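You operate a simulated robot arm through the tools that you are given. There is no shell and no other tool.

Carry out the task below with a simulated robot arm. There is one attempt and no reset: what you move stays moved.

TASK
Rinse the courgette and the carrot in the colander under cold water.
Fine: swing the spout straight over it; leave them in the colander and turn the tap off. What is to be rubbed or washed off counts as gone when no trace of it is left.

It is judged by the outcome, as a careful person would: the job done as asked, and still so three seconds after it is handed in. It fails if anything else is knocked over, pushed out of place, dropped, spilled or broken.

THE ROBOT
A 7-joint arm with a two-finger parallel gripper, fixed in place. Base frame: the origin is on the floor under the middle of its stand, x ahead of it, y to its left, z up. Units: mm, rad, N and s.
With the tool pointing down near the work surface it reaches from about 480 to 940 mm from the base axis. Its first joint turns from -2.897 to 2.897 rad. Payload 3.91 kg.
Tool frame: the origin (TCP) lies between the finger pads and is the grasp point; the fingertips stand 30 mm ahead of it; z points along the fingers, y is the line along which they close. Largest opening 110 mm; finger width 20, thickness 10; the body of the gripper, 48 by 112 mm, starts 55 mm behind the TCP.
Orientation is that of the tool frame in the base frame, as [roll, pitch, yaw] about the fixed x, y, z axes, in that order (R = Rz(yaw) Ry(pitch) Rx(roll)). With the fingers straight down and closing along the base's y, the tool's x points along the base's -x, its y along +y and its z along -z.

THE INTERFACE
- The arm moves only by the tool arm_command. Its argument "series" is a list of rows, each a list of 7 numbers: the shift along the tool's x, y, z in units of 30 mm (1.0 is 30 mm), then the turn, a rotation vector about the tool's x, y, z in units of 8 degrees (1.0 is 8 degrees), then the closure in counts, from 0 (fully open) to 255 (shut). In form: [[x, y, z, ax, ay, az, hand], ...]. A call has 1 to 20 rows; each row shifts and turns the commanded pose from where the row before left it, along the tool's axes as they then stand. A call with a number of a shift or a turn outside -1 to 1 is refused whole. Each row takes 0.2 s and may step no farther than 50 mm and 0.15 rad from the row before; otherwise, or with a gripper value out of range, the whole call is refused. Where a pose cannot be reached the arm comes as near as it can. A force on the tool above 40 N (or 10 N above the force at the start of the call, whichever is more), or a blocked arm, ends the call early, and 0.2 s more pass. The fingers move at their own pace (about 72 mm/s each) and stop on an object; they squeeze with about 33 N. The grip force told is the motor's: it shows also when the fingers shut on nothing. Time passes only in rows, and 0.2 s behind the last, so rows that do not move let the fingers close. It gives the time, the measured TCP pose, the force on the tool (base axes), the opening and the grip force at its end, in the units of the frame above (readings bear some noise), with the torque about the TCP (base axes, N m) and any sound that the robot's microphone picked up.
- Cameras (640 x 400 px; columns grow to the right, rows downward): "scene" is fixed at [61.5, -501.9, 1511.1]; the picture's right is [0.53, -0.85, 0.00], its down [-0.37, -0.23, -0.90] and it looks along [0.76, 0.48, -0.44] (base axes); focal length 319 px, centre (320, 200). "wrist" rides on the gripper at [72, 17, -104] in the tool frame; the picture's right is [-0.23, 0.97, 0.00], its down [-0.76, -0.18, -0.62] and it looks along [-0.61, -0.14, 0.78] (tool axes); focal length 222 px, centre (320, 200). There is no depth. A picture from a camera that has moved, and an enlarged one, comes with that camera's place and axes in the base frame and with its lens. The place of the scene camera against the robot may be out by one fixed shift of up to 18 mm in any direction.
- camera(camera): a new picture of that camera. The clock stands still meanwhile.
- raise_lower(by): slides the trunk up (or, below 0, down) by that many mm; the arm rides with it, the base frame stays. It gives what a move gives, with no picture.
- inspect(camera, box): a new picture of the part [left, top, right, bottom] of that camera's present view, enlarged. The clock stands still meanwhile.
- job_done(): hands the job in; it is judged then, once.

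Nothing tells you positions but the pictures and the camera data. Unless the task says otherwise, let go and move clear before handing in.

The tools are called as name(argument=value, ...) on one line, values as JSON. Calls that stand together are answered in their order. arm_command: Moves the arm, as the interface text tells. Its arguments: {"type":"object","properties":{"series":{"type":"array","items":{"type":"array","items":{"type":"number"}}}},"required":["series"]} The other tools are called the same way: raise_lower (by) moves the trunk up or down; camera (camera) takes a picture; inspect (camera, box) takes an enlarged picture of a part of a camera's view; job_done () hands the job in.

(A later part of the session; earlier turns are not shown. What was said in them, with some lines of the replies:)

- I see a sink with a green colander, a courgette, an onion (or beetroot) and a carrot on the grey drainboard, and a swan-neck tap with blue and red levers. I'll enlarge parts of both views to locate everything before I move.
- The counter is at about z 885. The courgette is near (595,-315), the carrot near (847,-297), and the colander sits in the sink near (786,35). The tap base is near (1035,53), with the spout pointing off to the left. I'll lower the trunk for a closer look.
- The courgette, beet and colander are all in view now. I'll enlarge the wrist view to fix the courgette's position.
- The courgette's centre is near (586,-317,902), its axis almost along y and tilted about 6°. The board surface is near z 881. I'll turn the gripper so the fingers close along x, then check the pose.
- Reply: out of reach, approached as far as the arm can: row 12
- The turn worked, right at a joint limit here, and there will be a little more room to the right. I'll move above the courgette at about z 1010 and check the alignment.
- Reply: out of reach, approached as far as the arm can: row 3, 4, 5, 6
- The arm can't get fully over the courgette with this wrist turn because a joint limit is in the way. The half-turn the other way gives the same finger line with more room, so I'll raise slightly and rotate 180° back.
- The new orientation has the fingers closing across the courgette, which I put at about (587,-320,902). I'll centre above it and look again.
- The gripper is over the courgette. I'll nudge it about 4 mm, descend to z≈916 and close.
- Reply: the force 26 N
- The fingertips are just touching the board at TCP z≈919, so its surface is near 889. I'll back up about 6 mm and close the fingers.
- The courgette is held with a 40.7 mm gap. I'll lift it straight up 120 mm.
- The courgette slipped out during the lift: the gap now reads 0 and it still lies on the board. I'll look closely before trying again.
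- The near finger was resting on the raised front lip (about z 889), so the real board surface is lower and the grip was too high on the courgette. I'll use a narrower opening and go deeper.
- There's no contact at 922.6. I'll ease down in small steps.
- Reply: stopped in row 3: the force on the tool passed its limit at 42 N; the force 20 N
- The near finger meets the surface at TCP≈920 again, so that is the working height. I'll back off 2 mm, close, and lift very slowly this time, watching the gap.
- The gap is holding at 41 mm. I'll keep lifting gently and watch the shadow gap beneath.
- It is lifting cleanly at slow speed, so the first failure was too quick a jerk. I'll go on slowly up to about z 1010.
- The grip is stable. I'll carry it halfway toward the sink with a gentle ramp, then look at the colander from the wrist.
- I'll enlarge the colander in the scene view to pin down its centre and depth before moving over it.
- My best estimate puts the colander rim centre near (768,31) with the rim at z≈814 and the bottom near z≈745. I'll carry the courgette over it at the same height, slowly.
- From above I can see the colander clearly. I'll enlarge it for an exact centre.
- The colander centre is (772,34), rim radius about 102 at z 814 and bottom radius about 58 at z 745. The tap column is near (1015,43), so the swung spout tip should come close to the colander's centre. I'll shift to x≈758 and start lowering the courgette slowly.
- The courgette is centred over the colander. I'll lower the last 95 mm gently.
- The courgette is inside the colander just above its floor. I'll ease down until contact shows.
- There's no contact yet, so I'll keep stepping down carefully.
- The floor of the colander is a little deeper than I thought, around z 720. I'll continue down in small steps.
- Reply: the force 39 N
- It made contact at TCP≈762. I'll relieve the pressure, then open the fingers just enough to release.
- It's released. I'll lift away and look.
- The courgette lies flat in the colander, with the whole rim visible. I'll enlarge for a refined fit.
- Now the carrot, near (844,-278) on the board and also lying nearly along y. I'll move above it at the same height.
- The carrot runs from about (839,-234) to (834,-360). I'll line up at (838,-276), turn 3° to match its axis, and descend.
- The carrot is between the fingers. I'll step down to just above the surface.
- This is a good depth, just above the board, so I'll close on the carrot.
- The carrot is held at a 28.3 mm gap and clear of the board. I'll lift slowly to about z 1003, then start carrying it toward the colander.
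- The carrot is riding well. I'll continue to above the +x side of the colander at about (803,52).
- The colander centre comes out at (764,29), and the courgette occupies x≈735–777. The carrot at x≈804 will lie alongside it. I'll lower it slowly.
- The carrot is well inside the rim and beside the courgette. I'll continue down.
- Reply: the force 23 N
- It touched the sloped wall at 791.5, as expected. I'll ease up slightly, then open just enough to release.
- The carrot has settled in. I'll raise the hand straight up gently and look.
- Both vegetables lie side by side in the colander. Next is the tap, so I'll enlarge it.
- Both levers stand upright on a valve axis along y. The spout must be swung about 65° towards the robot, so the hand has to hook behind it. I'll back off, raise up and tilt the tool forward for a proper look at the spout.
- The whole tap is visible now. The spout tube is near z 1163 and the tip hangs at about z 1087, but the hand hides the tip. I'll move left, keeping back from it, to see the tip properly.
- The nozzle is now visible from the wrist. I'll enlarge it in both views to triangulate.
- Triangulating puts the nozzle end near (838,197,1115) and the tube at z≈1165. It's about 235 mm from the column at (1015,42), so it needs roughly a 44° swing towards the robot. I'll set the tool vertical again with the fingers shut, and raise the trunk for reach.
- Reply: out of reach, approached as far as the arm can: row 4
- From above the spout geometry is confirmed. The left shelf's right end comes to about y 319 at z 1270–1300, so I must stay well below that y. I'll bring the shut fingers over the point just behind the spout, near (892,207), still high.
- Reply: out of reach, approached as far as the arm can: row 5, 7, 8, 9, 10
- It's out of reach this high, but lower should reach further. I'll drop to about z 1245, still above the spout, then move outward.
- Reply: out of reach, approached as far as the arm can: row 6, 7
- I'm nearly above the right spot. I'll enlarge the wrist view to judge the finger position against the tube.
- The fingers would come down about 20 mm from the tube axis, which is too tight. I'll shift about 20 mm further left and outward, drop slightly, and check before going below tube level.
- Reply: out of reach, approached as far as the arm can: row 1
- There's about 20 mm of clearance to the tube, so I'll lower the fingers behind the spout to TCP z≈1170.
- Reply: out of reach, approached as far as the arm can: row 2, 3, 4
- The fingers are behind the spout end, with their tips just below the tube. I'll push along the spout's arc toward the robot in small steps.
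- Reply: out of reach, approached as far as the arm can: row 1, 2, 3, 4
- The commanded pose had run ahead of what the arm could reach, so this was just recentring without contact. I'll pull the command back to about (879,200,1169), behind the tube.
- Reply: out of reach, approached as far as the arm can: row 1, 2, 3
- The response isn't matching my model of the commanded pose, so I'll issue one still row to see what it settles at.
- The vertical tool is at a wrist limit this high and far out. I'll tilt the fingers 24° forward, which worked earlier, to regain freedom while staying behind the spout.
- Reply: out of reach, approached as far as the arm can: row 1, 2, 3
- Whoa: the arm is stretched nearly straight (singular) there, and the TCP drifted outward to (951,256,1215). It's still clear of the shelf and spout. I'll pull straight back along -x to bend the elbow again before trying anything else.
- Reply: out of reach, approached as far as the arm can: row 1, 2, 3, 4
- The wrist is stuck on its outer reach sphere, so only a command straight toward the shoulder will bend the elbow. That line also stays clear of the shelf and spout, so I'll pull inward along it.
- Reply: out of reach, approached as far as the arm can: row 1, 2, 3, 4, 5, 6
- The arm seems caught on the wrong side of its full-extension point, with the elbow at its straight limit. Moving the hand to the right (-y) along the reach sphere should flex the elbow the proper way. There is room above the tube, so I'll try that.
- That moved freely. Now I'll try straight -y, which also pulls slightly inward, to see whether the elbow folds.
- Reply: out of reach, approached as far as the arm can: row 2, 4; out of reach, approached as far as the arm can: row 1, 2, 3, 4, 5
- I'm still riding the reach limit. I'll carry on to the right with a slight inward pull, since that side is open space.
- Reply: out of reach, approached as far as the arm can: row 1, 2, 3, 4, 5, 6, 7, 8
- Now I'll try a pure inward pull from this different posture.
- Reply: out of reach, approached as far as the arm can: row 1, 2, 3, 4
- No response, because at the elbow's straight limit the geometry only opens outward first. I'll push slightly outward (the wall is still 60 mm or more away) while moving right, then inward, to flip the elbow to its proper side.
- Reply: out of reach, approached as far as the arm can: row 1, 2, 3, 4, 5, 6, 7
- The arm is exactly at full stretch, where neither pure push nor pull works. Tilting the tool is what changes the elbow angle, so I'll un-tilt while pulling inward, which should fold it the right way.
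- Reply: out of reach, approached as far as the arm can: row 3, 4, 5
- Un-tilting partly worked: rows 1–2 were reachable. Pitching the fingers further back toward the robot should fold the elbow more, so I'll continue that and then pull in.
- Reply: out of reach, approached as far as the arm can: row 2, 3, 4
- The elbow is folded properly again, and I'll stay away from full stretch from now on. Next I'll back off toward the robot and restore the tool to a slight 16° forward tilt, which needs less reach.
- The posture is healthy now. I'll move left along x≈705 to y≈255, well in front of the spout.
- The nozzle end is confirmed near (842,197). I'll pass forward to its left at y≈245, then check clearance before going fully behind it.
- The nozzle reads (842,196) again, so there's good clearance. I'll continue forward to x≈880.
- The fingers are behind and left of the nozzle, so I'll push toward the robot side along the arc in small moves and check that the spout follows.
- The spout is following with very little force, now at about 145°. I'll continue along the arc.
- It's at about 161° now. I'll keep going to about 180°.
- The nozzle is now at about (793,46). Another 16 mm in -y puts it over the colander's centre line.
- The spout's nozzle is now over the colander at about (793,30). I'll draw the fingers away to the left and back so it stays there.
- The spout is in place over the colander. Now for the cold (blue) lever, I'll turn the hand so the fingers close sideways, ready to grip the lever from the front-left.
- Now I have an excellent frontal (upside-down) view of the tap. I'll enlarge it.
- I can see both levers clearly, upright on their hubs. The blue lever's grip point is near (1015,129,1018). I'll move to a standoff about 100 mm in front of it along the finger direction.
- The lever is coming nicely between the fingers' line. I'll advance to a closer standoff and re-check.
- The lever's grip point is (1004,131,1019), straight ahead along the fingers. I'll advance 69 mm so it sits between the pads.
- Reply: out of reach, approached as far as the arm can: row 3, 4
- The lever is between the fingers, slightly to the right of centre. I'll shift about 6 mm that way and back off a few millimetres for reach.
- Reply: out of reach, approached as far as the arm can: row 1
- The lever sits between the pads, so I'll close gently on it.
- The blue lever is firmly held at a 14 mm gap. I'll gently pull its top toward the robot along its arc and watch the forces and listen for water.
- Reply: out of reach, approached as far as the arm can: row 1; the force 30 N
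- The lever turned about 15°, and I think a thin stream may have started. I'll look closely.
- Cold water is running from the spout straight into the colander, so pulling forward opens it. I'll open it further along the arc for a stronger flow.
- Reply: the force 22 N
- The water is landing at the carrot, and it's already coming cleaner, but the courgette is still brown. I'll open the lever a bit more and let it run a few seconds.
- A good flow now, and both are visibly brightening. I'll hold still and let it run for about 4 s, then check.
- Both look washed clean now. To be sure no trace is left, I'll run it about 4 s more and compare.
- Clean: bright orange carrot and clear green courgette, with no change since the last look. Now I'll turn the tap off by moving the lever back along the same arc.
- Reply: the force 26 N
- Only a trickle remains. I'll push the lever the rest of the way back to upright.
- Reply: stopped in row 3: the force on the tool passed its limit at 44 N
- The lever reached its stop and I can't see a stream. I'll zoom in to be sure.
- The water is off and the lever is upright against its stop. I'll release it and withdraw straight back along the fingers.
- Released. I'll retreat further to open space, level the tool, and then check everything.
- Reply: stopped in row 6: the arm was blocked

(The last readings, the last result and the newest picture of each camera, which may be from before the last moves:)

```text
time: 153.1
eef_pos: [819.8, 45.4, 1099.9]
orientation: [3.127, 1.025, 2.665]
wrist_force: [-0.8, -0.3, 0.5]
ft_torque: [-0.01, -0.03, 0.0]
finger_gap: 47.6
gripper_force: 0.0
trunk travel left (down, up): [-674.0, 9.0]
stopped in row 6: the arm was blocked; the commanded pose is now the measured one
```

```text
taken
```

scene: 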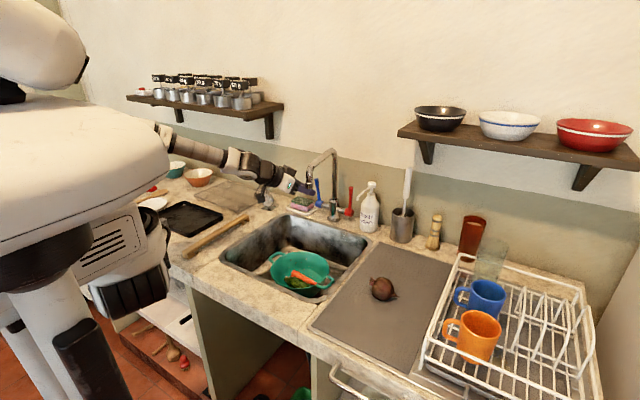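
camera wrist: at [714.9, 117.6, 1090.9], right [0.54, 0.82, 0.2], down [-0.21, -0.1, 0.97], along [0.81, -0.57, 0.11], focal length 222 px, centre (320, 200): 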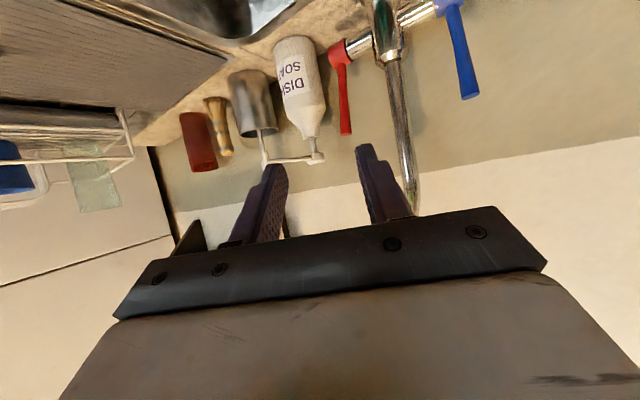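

The retreat was cut short: the arm swung toward -y and was blocked, probably by touching the spout. I'll stop and look carefully.

inspect(camera="scene", box=[220, 130, 380, 310])

inspect(camera="scene", box=[240, 140, 360, 220])

```text
2.22 times, centred on (300, 220) of scene
camera zoom: at [61.5, -501.9, 1511.1], right [0.53, -0.85, 0.0], down [-0.37, -0.23, -0.9], along [0.76, 0.48, -0.44], focal length 710 px, centre (364, 156)
```

zoom: 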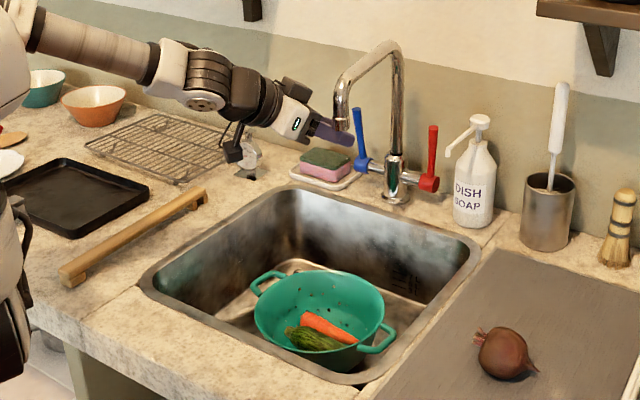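

```text
5.00 times, centred on (300, 180) of scene
camera zoom: at [61.5, -501.9, 1511.1], right [0.53, -0.85, 0.0], down [-0.37, -0.23, -0.9], along [0.76, 0.48, -0.44], focal length 1597 px, centre (420, 300)
```

zoom: 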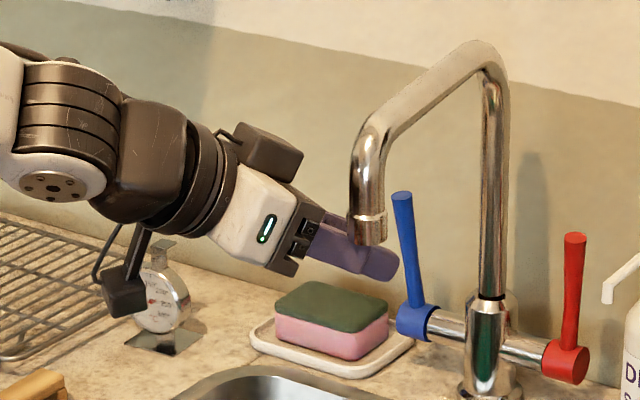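

The spout was nudged about 38 mm toward -y, still above the colander, and I'll re-centre it. First I'll move the hand gently away to the left and see how the arm responds.

arm_command(series=[[0.095, 0.358, -0.152, 0, 0, 0, 145], [0.095, 0.358, -0.152, 0, 0, 0, 145], [0, 0, 0, 0, 0, 0, 145]])

camera(camera="scene")

camera(camera="wrist")

```text
time: 153.9
eef_pos: [819.6, 60.1, 1097.7]
orientation: [3.128, 1.022, 2.647]
wrist_force: [-0.4, 0.1, -1.4]
ft_torque: [-0.04, 0.0, -0.01]
finger_gap: 47.4
gripper_force: 0.2
trunk travel left (down, up): [-674.0, 9.0]
```

```text
taken
```

scene: 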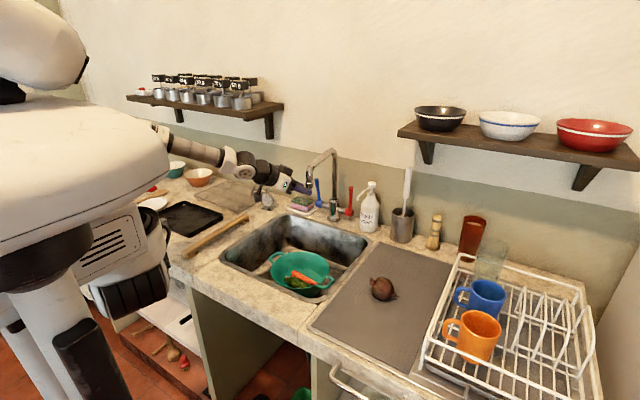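

```text
taken
camera wrist: at [716.8, 132.9, 1089.7], right [0.56, 0.81, 0.2], down [-0.21, -0.1, 0.97], along [0.8, -0.58, 0.11], focal length 222 px, centre (320, 200)
```

wrist: 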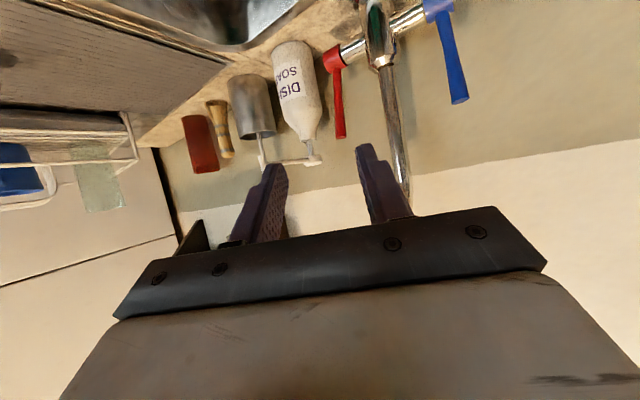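

It responds normally now. I'll carry on to the left in small steps to get clear of the spout.

arm_command(series=[[0.119, 0.447, -0.19, 0, 0, 0, 145], [0.119, 0.447, -0.19, 0, 0, 0, 145], [0.119, 0.447, -0.19, 0, 0, 0, 145], [0, 0, 0, 0, 0, 0, 145]])

camera(camera="scene")

```text
time: 154.9
eef_pos: [817.9, 117.3, 1100.9]
orientation: [3.119, 1.027, 2.661]
wrist_force: [-0.5, 0.5, 0.4]
ft_torque: [0.02, 0.01, 0.01]
finger_gap: 47.5
gripper_force: 0.0
trunk travel left (down, up): [-674.0, 9.0]
```

```text
taken
```

scene: 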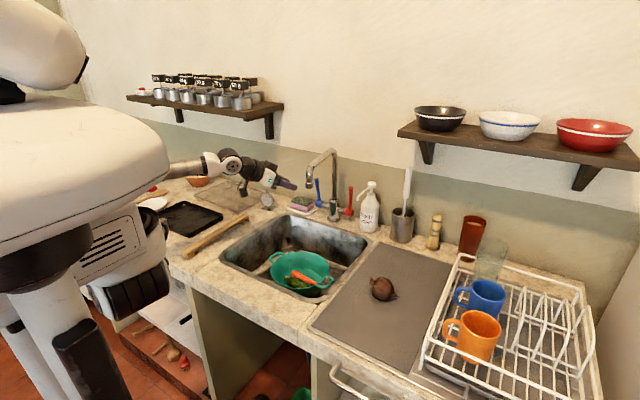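

Clear of the spout. I'll go a bit further left and then level the tool, which brings the elbow forward, away from the robot's body.

arm_command(series=[[0.119, 0.447, -0.19, 0, 0, 0, 145], [0.119, 0.447, -0.19, 0, 0, 0, 145], [0.119, 0.447, -0.19, 0, 0, 0, 145], [0.119, 0.447, -0.19, 0, 0, 0, 145], [0, 0, 0, 0, 1, 0, 145], [0, 0, 0, 0, 1, 0, 145], [0, 0, 0, 0, 1, 0, 145], [0, 0, 0, 0, 0, 0, 145]])

camera(camera="scene")

camera(camera="wrist")

```text
time: 156.7
eef_pos: [818.6, 118.8, 1101.3]
orientation: [3.124, 1.026, 2.665]
wrist_force: [0.0, 0.2, 0.3]
ft_torque: [0.0, 0.01, 0.0]
finger_gap: 47.5
gripper_force: 0.0
out of reach, approached as far as the arm can: row 1, 2, 3, 4, 5, 6, 7
trunk travel left (down, up): [-674.0, 9.0]
```

```text
taken
```

scene: 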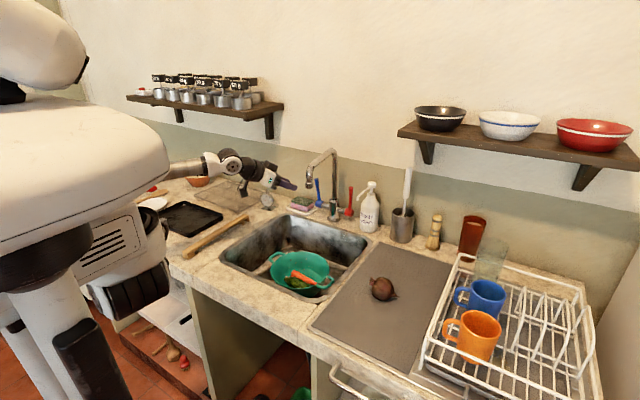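

```text
taken
camera wrist: at [714.0, 188.6, 1092.1], right [0.54, 0.82, 0.2], down [-0.21, -0.11, 0.97], along [0.82, -0.57, 0.11], focal length 222 px, centre (320, 200)
```

wrist: 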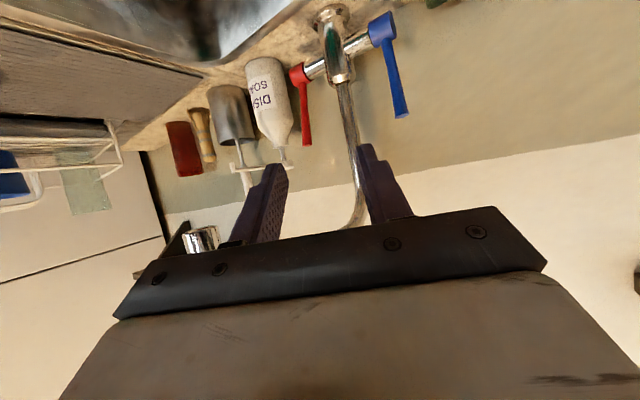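

The arm is against a joint limit in this posture. I'll probe which motions are free, starting with a small un-tilt and a small rise.

arm_command(series=[[0, 0, 0, 0, 0.6, 0, 145], [0, 0, 0, 0, 0, 0, 145]])

arm_command(series=[[-0.34, 0, -0.21, 0, 0, 0, 145], [0, 0, 0, 0, 0, 0, 145]])

```text
time: 157.3
eef_pos: [818.8, 118.3, 1101.3]
orientation: [3.126, 0.983, 2.669]
wrist_force: [0.3, 0.2, 0.7]
ft_torque: [-0.02, -0.03, 0.02]
finger_gap: 47.3
gripper_force: 0.1
trunk travel left (down, up): [-674.0, 9.0]
```

```text
time: 157.9
eef_pos: [818.0, 117.1, 1101.8]
orientation: [3.126, 0.984, 2.668]
wrist_force: [0.2, 0.1, -0.7]
ft_torque: [0.0, -0.01, -0.06]
finger_gap: 47.0
gripper_force: 0.1
out of reach, approached as far as the arm can: row 1
trunk travel left (down, up): [-674.0, 9.0]
```

Un-tilting works a bit. I'll continue with that in small steps.

arm_command(series=[[0, 0, 0, 0, 0.6, 0, 145], [0, 0, 0, 0, 0.6, 0, 145], [0, 0, 0, 0, 0.6, 0, 145], [0, 0, 0, 0, 0, 0, 145]])

camera(camera="scene")

```text
time: 158.9
eef_pos: [817.8, 118.3, 1100.0]
orientation: [3.125, 0.944, 2.673]
wrist_force: [0.7, -0.1, 1.0]
ft_torque: [0.01, 0.04, -0.01]
finger_gap: 47.3
gripper_force: 0.1
out of reach, approached as far as the arm can: row 1, 3
trunk travel left (down, up): [-674.0, 9.0]
```

```text
taken
```

scene: 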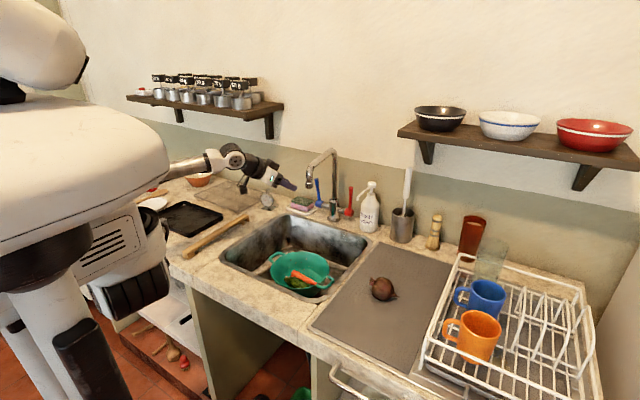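

arm_command(series=[[-0.26, 0.22, 0.365, 0, 0, 0, 145], [-0.26, 0.22, 0.365, 0, 0, 0, 145], [0, 0, 0, 0, 0, 0, 145]])

arm_command(series=[[0, 0, 0, -0.81, 0, -0.58, 145], [0, 0, 0, 0, 0, 0, 145]])

```text
time: 159.7
eef_pos: [817.9, 117.5, 1100.4]
orientation: [3.126, 0.941, 2.673]
wrist_force: [0.1, 0.2, 0.6]
ft_torque: [0.01, -0.03, -0.02]
finger_gap: 47.4
gripper_force: 0.0
out of reach, approached as far as the arm can: row 1, 2
trunk travel left (down, up): [-674.0, 9.0]
```

```text
time: 160.3
eef_pos: [818.7, 116.4, 1100.1]
orientation: [3.126, 0.943, 2.811]
wrist_force: [0.3, 0.9, 0.0]
ft_torque: [0.0, 0.0, -0.01]
finger_gap: 47.3
gripper_force: 0.0
trunk travel left (down, up): [-674.0, 9.0]
```

Yaw rotation is free. I'll rotate another step and test moving up and leveling again.

arm_command(series=[[0, 0, 0, -0.81, 0, -0.58, 145], [0, 0, 0, 0, 1, 0, 145], [0, 0, 0, 0, 1, 0, 145], [0, 0, 0, 0, 0, 0, 145]])

camera(camera="scene")

```text
time: 161.3
eef_pos: [817.9, 117.4, 1100.3]
orientation: [3.128, 0.663, 2.955]
wrist_force: [-0.5, -0.3, -1.0]
ft_torque: [-0.03, -0.01, 0.01]
finger_gap: 47.5
gripper_force: 0.0
trunk travel left (down, up): [-674.0, 9.0]
```

```text
taken
```

scene: 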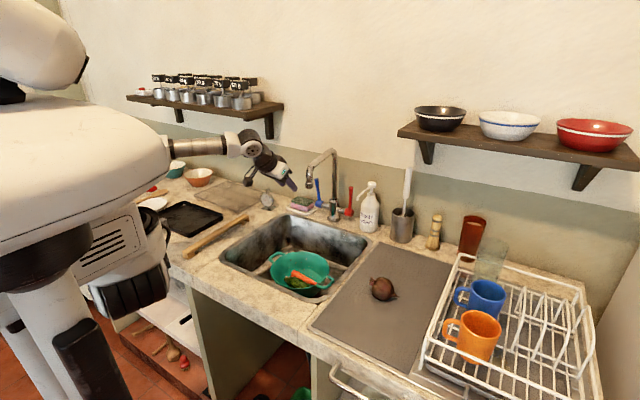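

The arm is free again. I'll move back, left and up, then level the tool fully.

arm_command(series=[[0.258, 0.284, -0.578, 0, 0, 0, 145], [0.258, 0.284, -0.578, 0, 0, 0, 145], [0.258, 0.284, -0.578, 0, 0, 0, 145], [0.258, 0.284, -0.578, 0, 0, 0, 145], [0, 0, 0, 0, 1, 0, 145], [0, 0, 0, 0, 1, 0, 145], [0, 0, 0, 0, 1, 0, 145], [0, 0, 0, 0, 1, 0, 145], [0, 0, 0, 0, 0, 0, 145]])

camera(camera="scene")

camera(camera="wrist")

```text
time: 163.3
eef_pos: [757.9, 162.7, 1137.7]
orientation: [3.131, 0.106, 2.963]
wrist_force: [0.1, 0.1, -0.1]
ft_torque: [0.03, 0.02, 0.02]
finger_gap: 47.5
gripper_force: 0.1
trunk travel left (down, up): [-674.0, 9.0]
```

```text
taken
```

scene: 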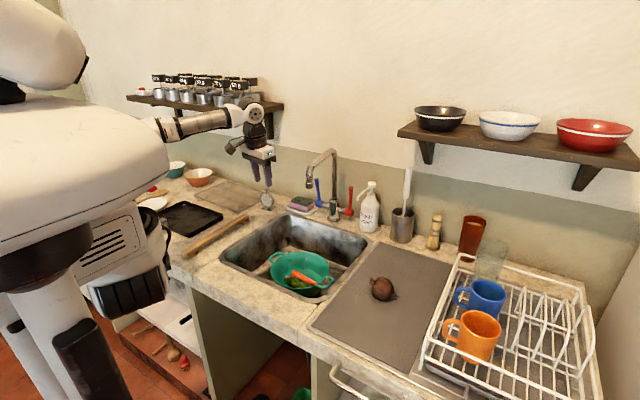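

```text
taken
camera wrist: at [679.5, 192.6, 1232.9], right [0.4, 0.92, 0.03], down [0.65, -0.31, 0.7], along [0.65, -0.25, -0.71], focal length 222 px, centre (320, 200)
```

wrist: 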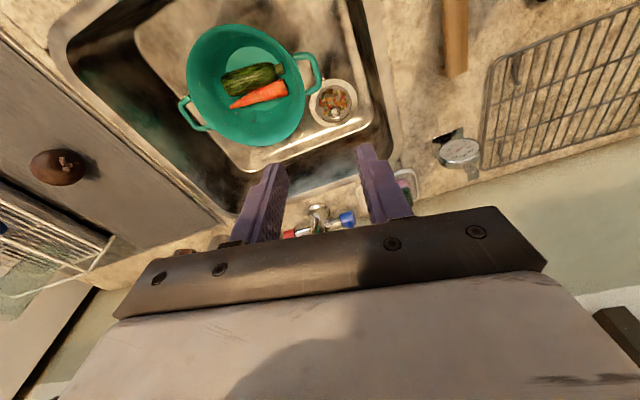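

Free and level again. I'll inspect the vegetables close up from here.

inspect(camera="wrist", box=[170, 20, 330, 150])

inspect(camera="scene", box=[260, 140, 360, 300])

```text
3.08 times, centred on (250, 85) of wrist
camera zoom: at [679.5, 192.6, 1232.9], right [0.4, 0.92, 0.03], down [0.65, -0.31, 0.7], along [0.65, -0.25, -0.71], focal length 684 px, centre (535, 554)
```

zoom: 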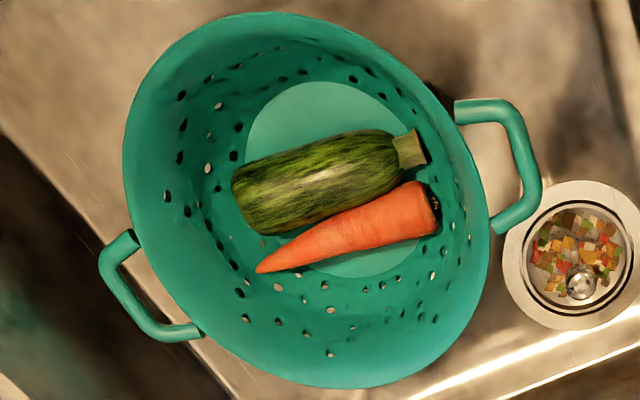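

```text
2.50 times, centred on (310, 220) of scene
camera zoom: at [61.5, -501.9, 1511.1], right [0.53, -0.85, 0.0], down [-0.37, -0.23, -0.9], along [0.76, 0.48, -0.44], focal length 798 px, centre (345, 150)
```

zoom: 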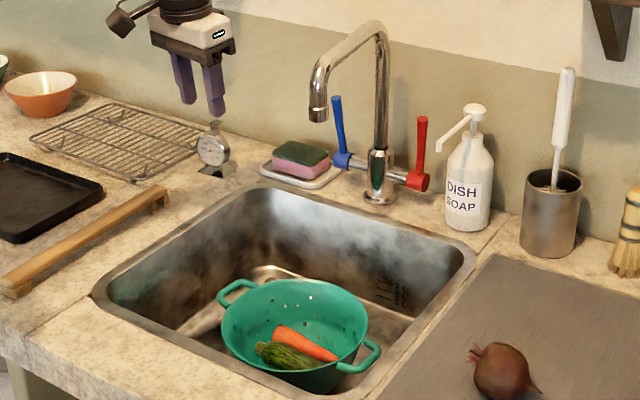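

Both vegetables are spotless. By my estimate the nudged spout tip is at about (793,12) against the colander centre (766,30), so still over the bowl. I'll back away and take a clear look at the spout against the colander.

arm_command(series=[[0.9, 0, -0.1, 0, 0.76, 0, 145], [0.9, 0, -0.1, 0, 0, 0, 145], [0.9, 0, -0.1, 0, 0, 0, 145], [0.9, 0, -0.1, 0, 0, 0, 145], [0.9, 0, -0.1, 0, 0, 0, 145], [0.9, 0, -0.1, 0, 0, 0, 145], [0, 0, 0, 0, 0, 0, 145]])

camera(camera="wrist")

inspect(camera="scene", box=[250, 140, 370, 310])

```text
time: 164.9
eef_pos: [597.3, 191.0, 1151.3]
orientation: [3.131, 0.002, 2.965]
wrist_force: [1.1, 0.7, -0.1]
ft_torque: [0.02, -0.01, 0.03]
finger_gap: 47.4
gripper_force: 0.1
trunk travel left (down, up): [-674.0, 9.0]
```

```text
taken
camera wrist: at [530.1, 218.2, 1254.5], right [0.4, 0.92, 0.01], down [0.72, -0.32, 0.62], along [0.57, -0.24, -0.78], focal length 222 px, centre (320, 200)
```

wrist: 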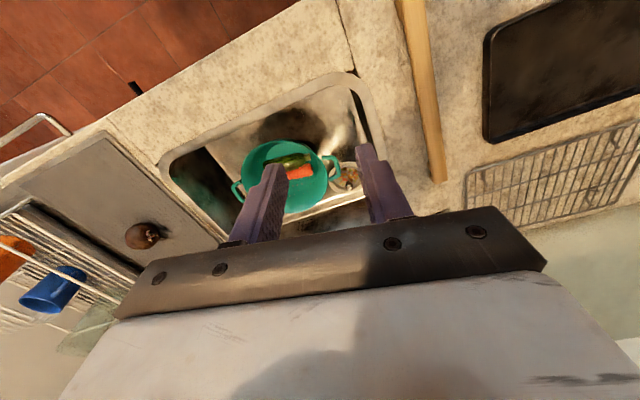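

```text
2.35 times, centred on (310, 225) of scene
camera zoom: at [61.5, -501.9, 1511.1], right [0.53, -0.85, 0.0], down [-0.37, -0.23, -0.9], along [0.76, 0.48, -0.44], focal length 751 px, centre (344, 141)
```

zoom: 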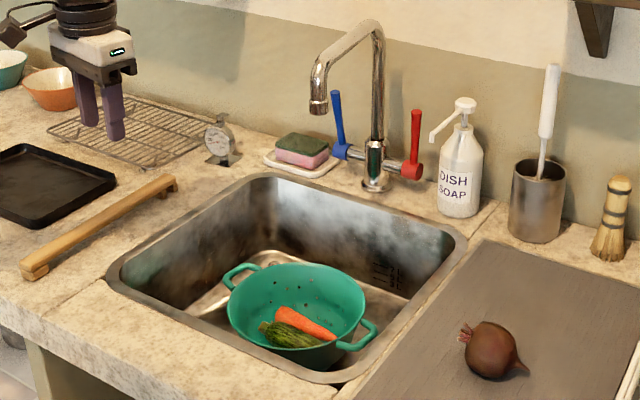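

The spout outlet now hangs about 40 mm to the right of the bowl's centre, so I'd rather set it straight again. I'll go around in front of it to its right side with shut fingers.

arm_command(series=[[-0.149, -0.837, -0.027, 0, 0, 0, 255], [-0.149, -0.837, -0.027, 0, 0, 0, 255], [-0.149, -0.837, -0.027, 0, 0, 0, 255], [-0.149, -0.837, -0.027, 0, 0, 0, 255], [-0.149, -0.837, -0.027, 0, 0, 0, 255], [-0.149, -0.837, -0.027, 0, 0, 0, 255], [-0.149, -0.837, -0.027, 0, 0, 0, 255], [-0.149, -0.837, -0.027, 0, 0, 0, 255], [-0.149, -0.837, -0.027, 0, 0, 0, 255], [-0.149, -0.837, -0.027, 0, 0, 0, 255], [0, 0, 0, 0, 0, 0, 255]])

camera(camera="wrist")

camera(camera="scene")

```text
time: 167.3
eef_pos: [598.9, -64.4, 1157.0]
orientation: [3.131, 0.001, 2.964]
wrist_force: [-0.1, 0.3, -0.6]
ft_torque: [0.02, -0.01, -0.02]
finger_gap: 0.0
gripper_force: 33.3
trunk travel left (down, up): [-674.0, 9.0]
```

```text
taken
camera wrist: at [530.6, -36.7, 1260.4], right [0.4, 0.92, 0.01], down [0.72, -0.32, 0.62], along [0.57, -0.24, -0.78], focal length 222 px, centre (320, 200)
```

wrist: 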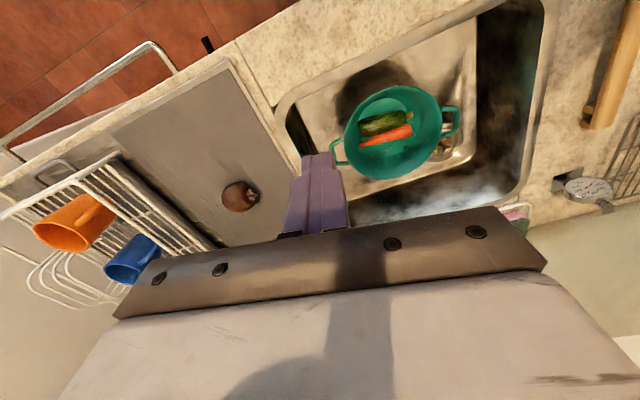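

```text
taken
```

scene: 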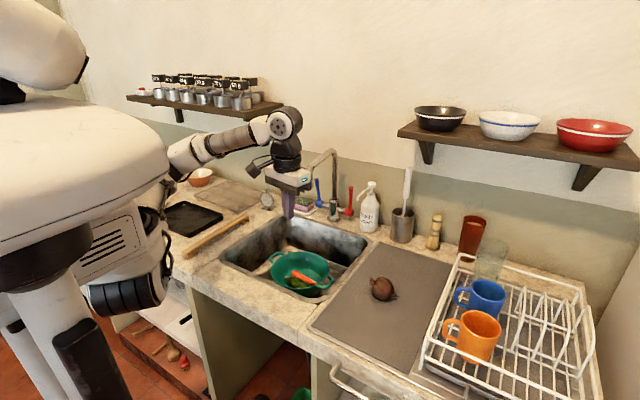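

arm_command(series=[[-0.837, 0.149, 0, 0, 0, 0, 255], [-0.837, 0.149, 0, 0, 0, 0, 255], [-0.837, 0.149, 0, 0, 0, 0, 255], [-0.837, 0.149, 0, 0, 0, 0, 255], [-0.837, 0.149, 0, 0, 0, 0, 255], [-0.837, 0.149, 0, 0, 0, 0, 255], [-0.837, 0.149, 0, 0, 0, 0, 255], [-0.837, 0.149, 0, 0, 0, 0, 255], [0, 0, 0, 0, 0, 0, 255]])

inspect(camera="scene", box=[250, 120, 390, 220])

```text
time: 169.3
eef_pos: [801.2, -64.1, 1158.3]
orientation: [3.132, 0.0, 2.963]
wrist_force: [-1.0, 0.1, -0.6]
ft_torque: [0.0, 0.02, -0.02]
finger_gap: 0.1
gripper_force: 32.6
trunk travel left (down, up): [-674.0, 9.0]
```

```text
4.00 times, centred on (320, 170) of scene
camera zoom: at [61.5, -501.9, 1511.1], right [0.53, -0.85, 0.0], down [-0.37, -0.23, -0.9], along [0.76, 0.48, -0.44], focal length 1277 px, centre (320, 320)
```

zoom: 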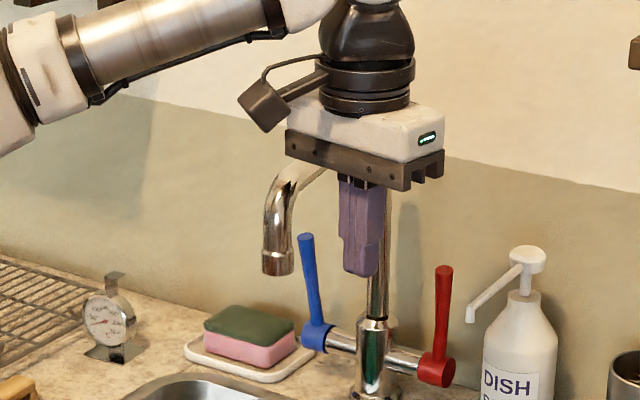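

By comparing finger and nozzle in the same picture, the nozzle is at about (791,3) and should be near y 32. I'll push gently in +y in steps.

arm_command(series=[[0.088, 0.492, 0, 0, 0, 0, 255], [0.088, 0.492, 0, 0, 0, 0, 255], [0.088, 0.492, 0, 0, 0, 0, 255], [0.035, 0.197, 0, 0, 0, 0, 255], [0, 0, 0, 0, 0, 0, 255]])

inspect(camera="scene", box=[250, 120, 390, 220])

```text
time: 170.5
eef_pos: [800.8, -13.7, 1159.3]
orientation: [3.131, 0.002, 2.962]
wrist_force: [1.8, -0.9, 0.2]
ft_torque: [-0.02, 0.0, -0.05]
finger_gap: 0.0
gripper_force: 32.3
trunk travel left (down, up): [-674.0, 9.0]
```

```text
4.00 times, centred on (320, 170) of scene
camera zoom: at [61.5, -501.9, 1511.1], right [0.53, -0.85, 0.0], down [-0.37, -0.23, -0.9], along [0.76, 0.48, -0.44], focal length 1277 px, centre (320, 320)
```

zoom: 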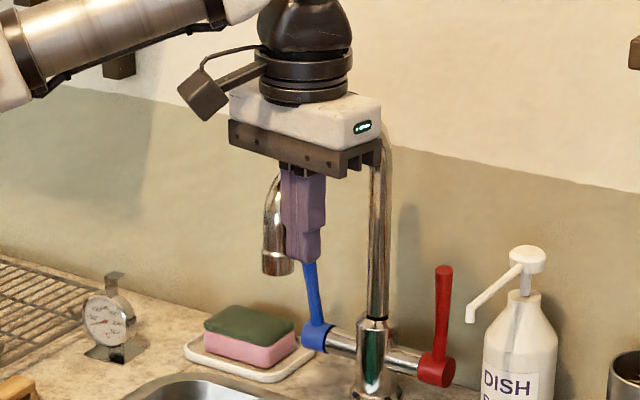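

Not quite in contact yet, so I'll continue in +y by small steps.

arm_command(series=[[0.059, 0.328, 0, 0, 0, 0, 255], [0.059, 0.328, 0, 0, 0, 0, 255], [0, 0, 0, 0, 0, 0, 255]])

inspect(camera="scene", box=[250, 120, 390, 220])

```text
time: 171.3
eef_pos: [802.7, 7.7, 1159.0]
orientation: [3.131, 0.002, 2.964]
wrist_force: [-0.7, -0.2, 0.6]
ft_torque: [0.02, -0.01, 0.01]
finger_gap: 0.0
gripper_force: 32.5
trunk travel left (down, up): [-674.0, 9.0]
```

```text
4.00 times, centred on (320, 170) of scene
camera zoom: at [61.5, -501.9, 1511.1], right [0.53, -0.85, 0.0], down [-0.37, -0.23, -0.9], along [0.76, 0.48, -0.44], focal length 1277 px, centre (320, 320)
```

zoom: 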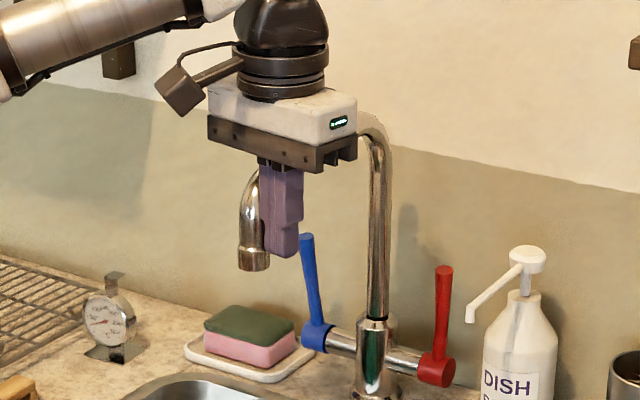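

Nearly there. About 9 mm more puts it back where the stream fell centrally.

arm_command(series=[[0.03, 0.164, 0, 0, 0, 0, 255], [0.026, 0.148, 0, 0, 0, 0, 255], [0, 0, 0, 0, 0, 0, 255]])

inspect(camera="scene", box=[230, 150, 370, 310])

```text
time: 172.1
eef_pos: [801.5, 15.2, 1157.9]
orientation: [3.132, 0.001, 2.963]
wrist_force: [-0.2, -0.8, -0.6]
ft_torque: [0.0, 0.0, 0.01]
finger_gap: 0.2
gripper_force: 32.9
trunk travel left (down, up): [-674.0, 9.0]
```

```text
2.50 times, centred on (300, 230) of scene
camera zoom: at [61.5, -501.9, 1511.1], right [0.53, -0.85, 0.0], down [-0.37, -0.23, -0.9], along [0.76, 0.48, -0.44], focal length 798 px, centre (370, 125)
```

zoom: 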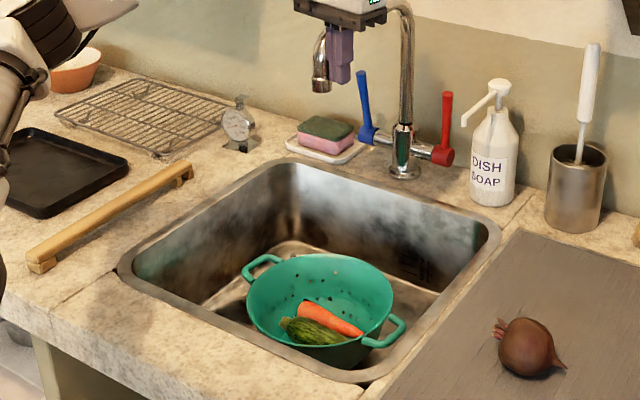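

The nozzle is back to its centred spot. I'll withdraw to the right, then back toward the robot, well clear.

arm_command(series=[[-0.05, -0.3, 0, 0, 0, 0, 255], [-0.12, -0.68, 0, 0, 0, 0, 255], [-0.12, -0.68, 0, 0, 0, 0, 255], [-0.12, -0.68, 0, 0, 0, 0, 255], [0.837, -0.149, 0, 0, 0, 0, 255], [0.837, -0.149, 0, 0, 0, 0, 255], [0.837, -0.149, 0, 0, 0, 0, 255], [0.837, -0.149, 0, 0, 0, 0, 255], [0.837, -0.149, 0, 0, 0, 0, 255], [0.837, -0.149, 0, 0, 0, 0, 255], [0.837, -0.149, 0, 0, 0, 0, 255], [0.837, -0.149, 0, 0, 0, 0, 255], [0.837, -0.149, 0, 0, 0, 0, 255], [0, 0, -0.8, 0, 0, 0, 200], [0, 0, -0.8, 0, 0, 0, 200], [0, 0, 0, 0, 0, 0, 200]])

camera(camera="scene")

camera(camera="wrist")

inspect(camera="scene", box=[230, 140, 370, 310])

```text
time: 175.5
eef_pos: [571.9, -53.9, 1206.2]
orientation: [3.131, 0.0, 2.964]
wrist_force: [-0.7, 0.2, 1.1]
ft_torque: [0.0, -0.03, 0.03]
finger_gap: 23.6
gripper_force: 0.0
trunk travel left (down, up): [-674.0, 9.0]
```

```text
taken
```

scene: 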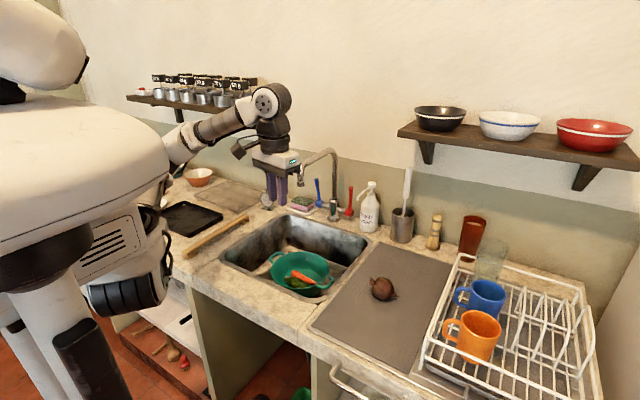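

```text
taken
camera wrist: at [504.0, -26.7, 1309.3], right [0.4, 0.92, 0.01], down [0.72, -0.32, 0.62], along [0.57, -0.24, -0.78], focal length 222 px, centre (320, 200)
```

wrist: 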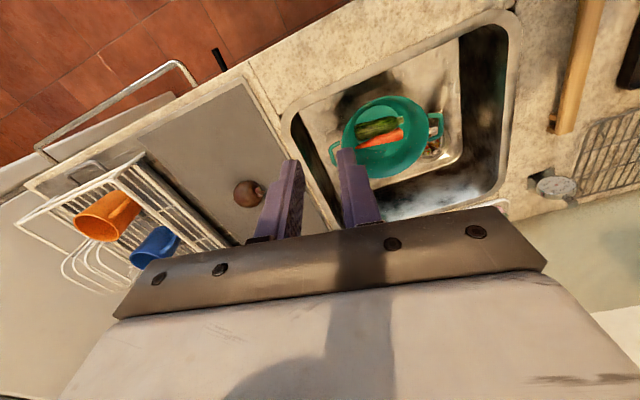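

```text
2.35 times, centred on (300, 225) of scene
camera zoom: at [61.5, -501.9, 1511.1], right [0.53, -0.85, 0.0], down [-0.37, -0.23, -0.9], along [0.76, 0.48, -0.44], focal length 751 px, centre (367, 141)
```

zoom: 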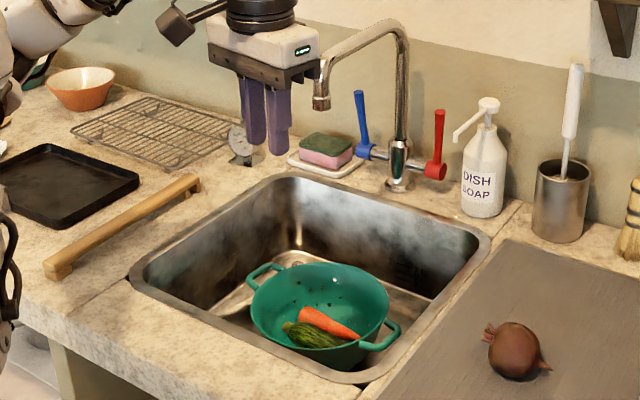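

The arm is clear and the spout sits over the colander with no stream. I'll take one last close look at the nozzle, levers and vegetables.

inspect(camera="scene", box=[275, 245, 335, 300])

inspect(camera="scene", box=[280, 145, 360, 245])

inspect(camera="wrist", box=[320, 80, 460, 190])

```text
7.27 times, centred on (305, 272) of scene
camera zoom: at [61.5, -501.9, 1511.1], right [0.53, -0.85, 0.0], down [-0.37, -0.23, -0.9], along [0.76, 0.48, -0.44], focal length 2322 px, centre (429, -327)
```

zoom: 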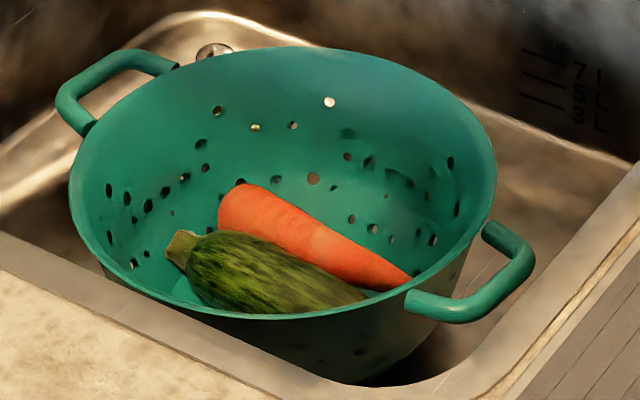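

```text
4.00 times, centred on (320, 195) of scene
camera zoom: at [61.5, -501.9, 1511.1], right [0.53, -0.85, 0.0], down [-0.37, -0.23, -0.9], along [0.76, 0.48, -0.44], focal length 1277 px, centre (320, 220)
```

zoom: 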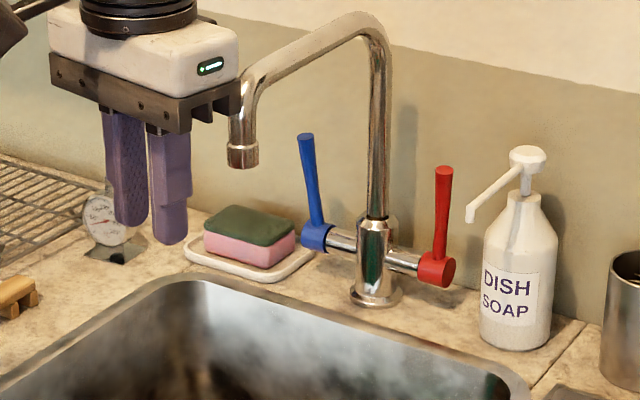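

```text
3.64 times, centred on (390, 135) of wrist
camera zoom: at [504.0, -26.7, 1309.3], right [0.4, 0.92, 0.01], down [0.72, -0.32, 0.62], along [0.57, -0.24, -0.78], focal length 808 px, centre (66, 436)
```

zoom: 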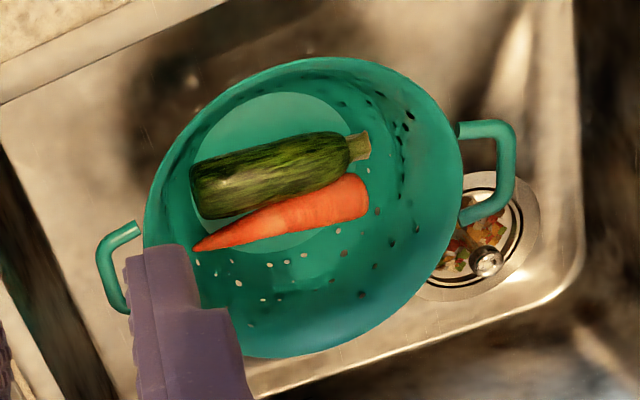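

The courgette and carrot are clean and lying in the colander, the spout is straight over it, and both levers are upright with no water running. The arm is clear and nothing else has moved, so I'm handing the job in.

job_done()

```text
The job is handed in.
```

The courgette and carrot have been rinsed under cold water and no dirt shows on either in the close-up pictures. I've handed the job in.

- **Vegetables:** both are lying side by side in the colander in the sink.
- **Tap:** it is off. The blue lever is upright against its stop and no water is running.
- **Spout:** it is over the colander. While backing away from the lever, the arm knocked it about 40 mm to the right, so I pushed it back to where the stream had been falling.
- **Slip at the start:** the courgette slipped from the fingers on the first lift and stayed on the board. The second, slower lift held.

Nothing else looks moved, dropped or spilled in the final pictures.
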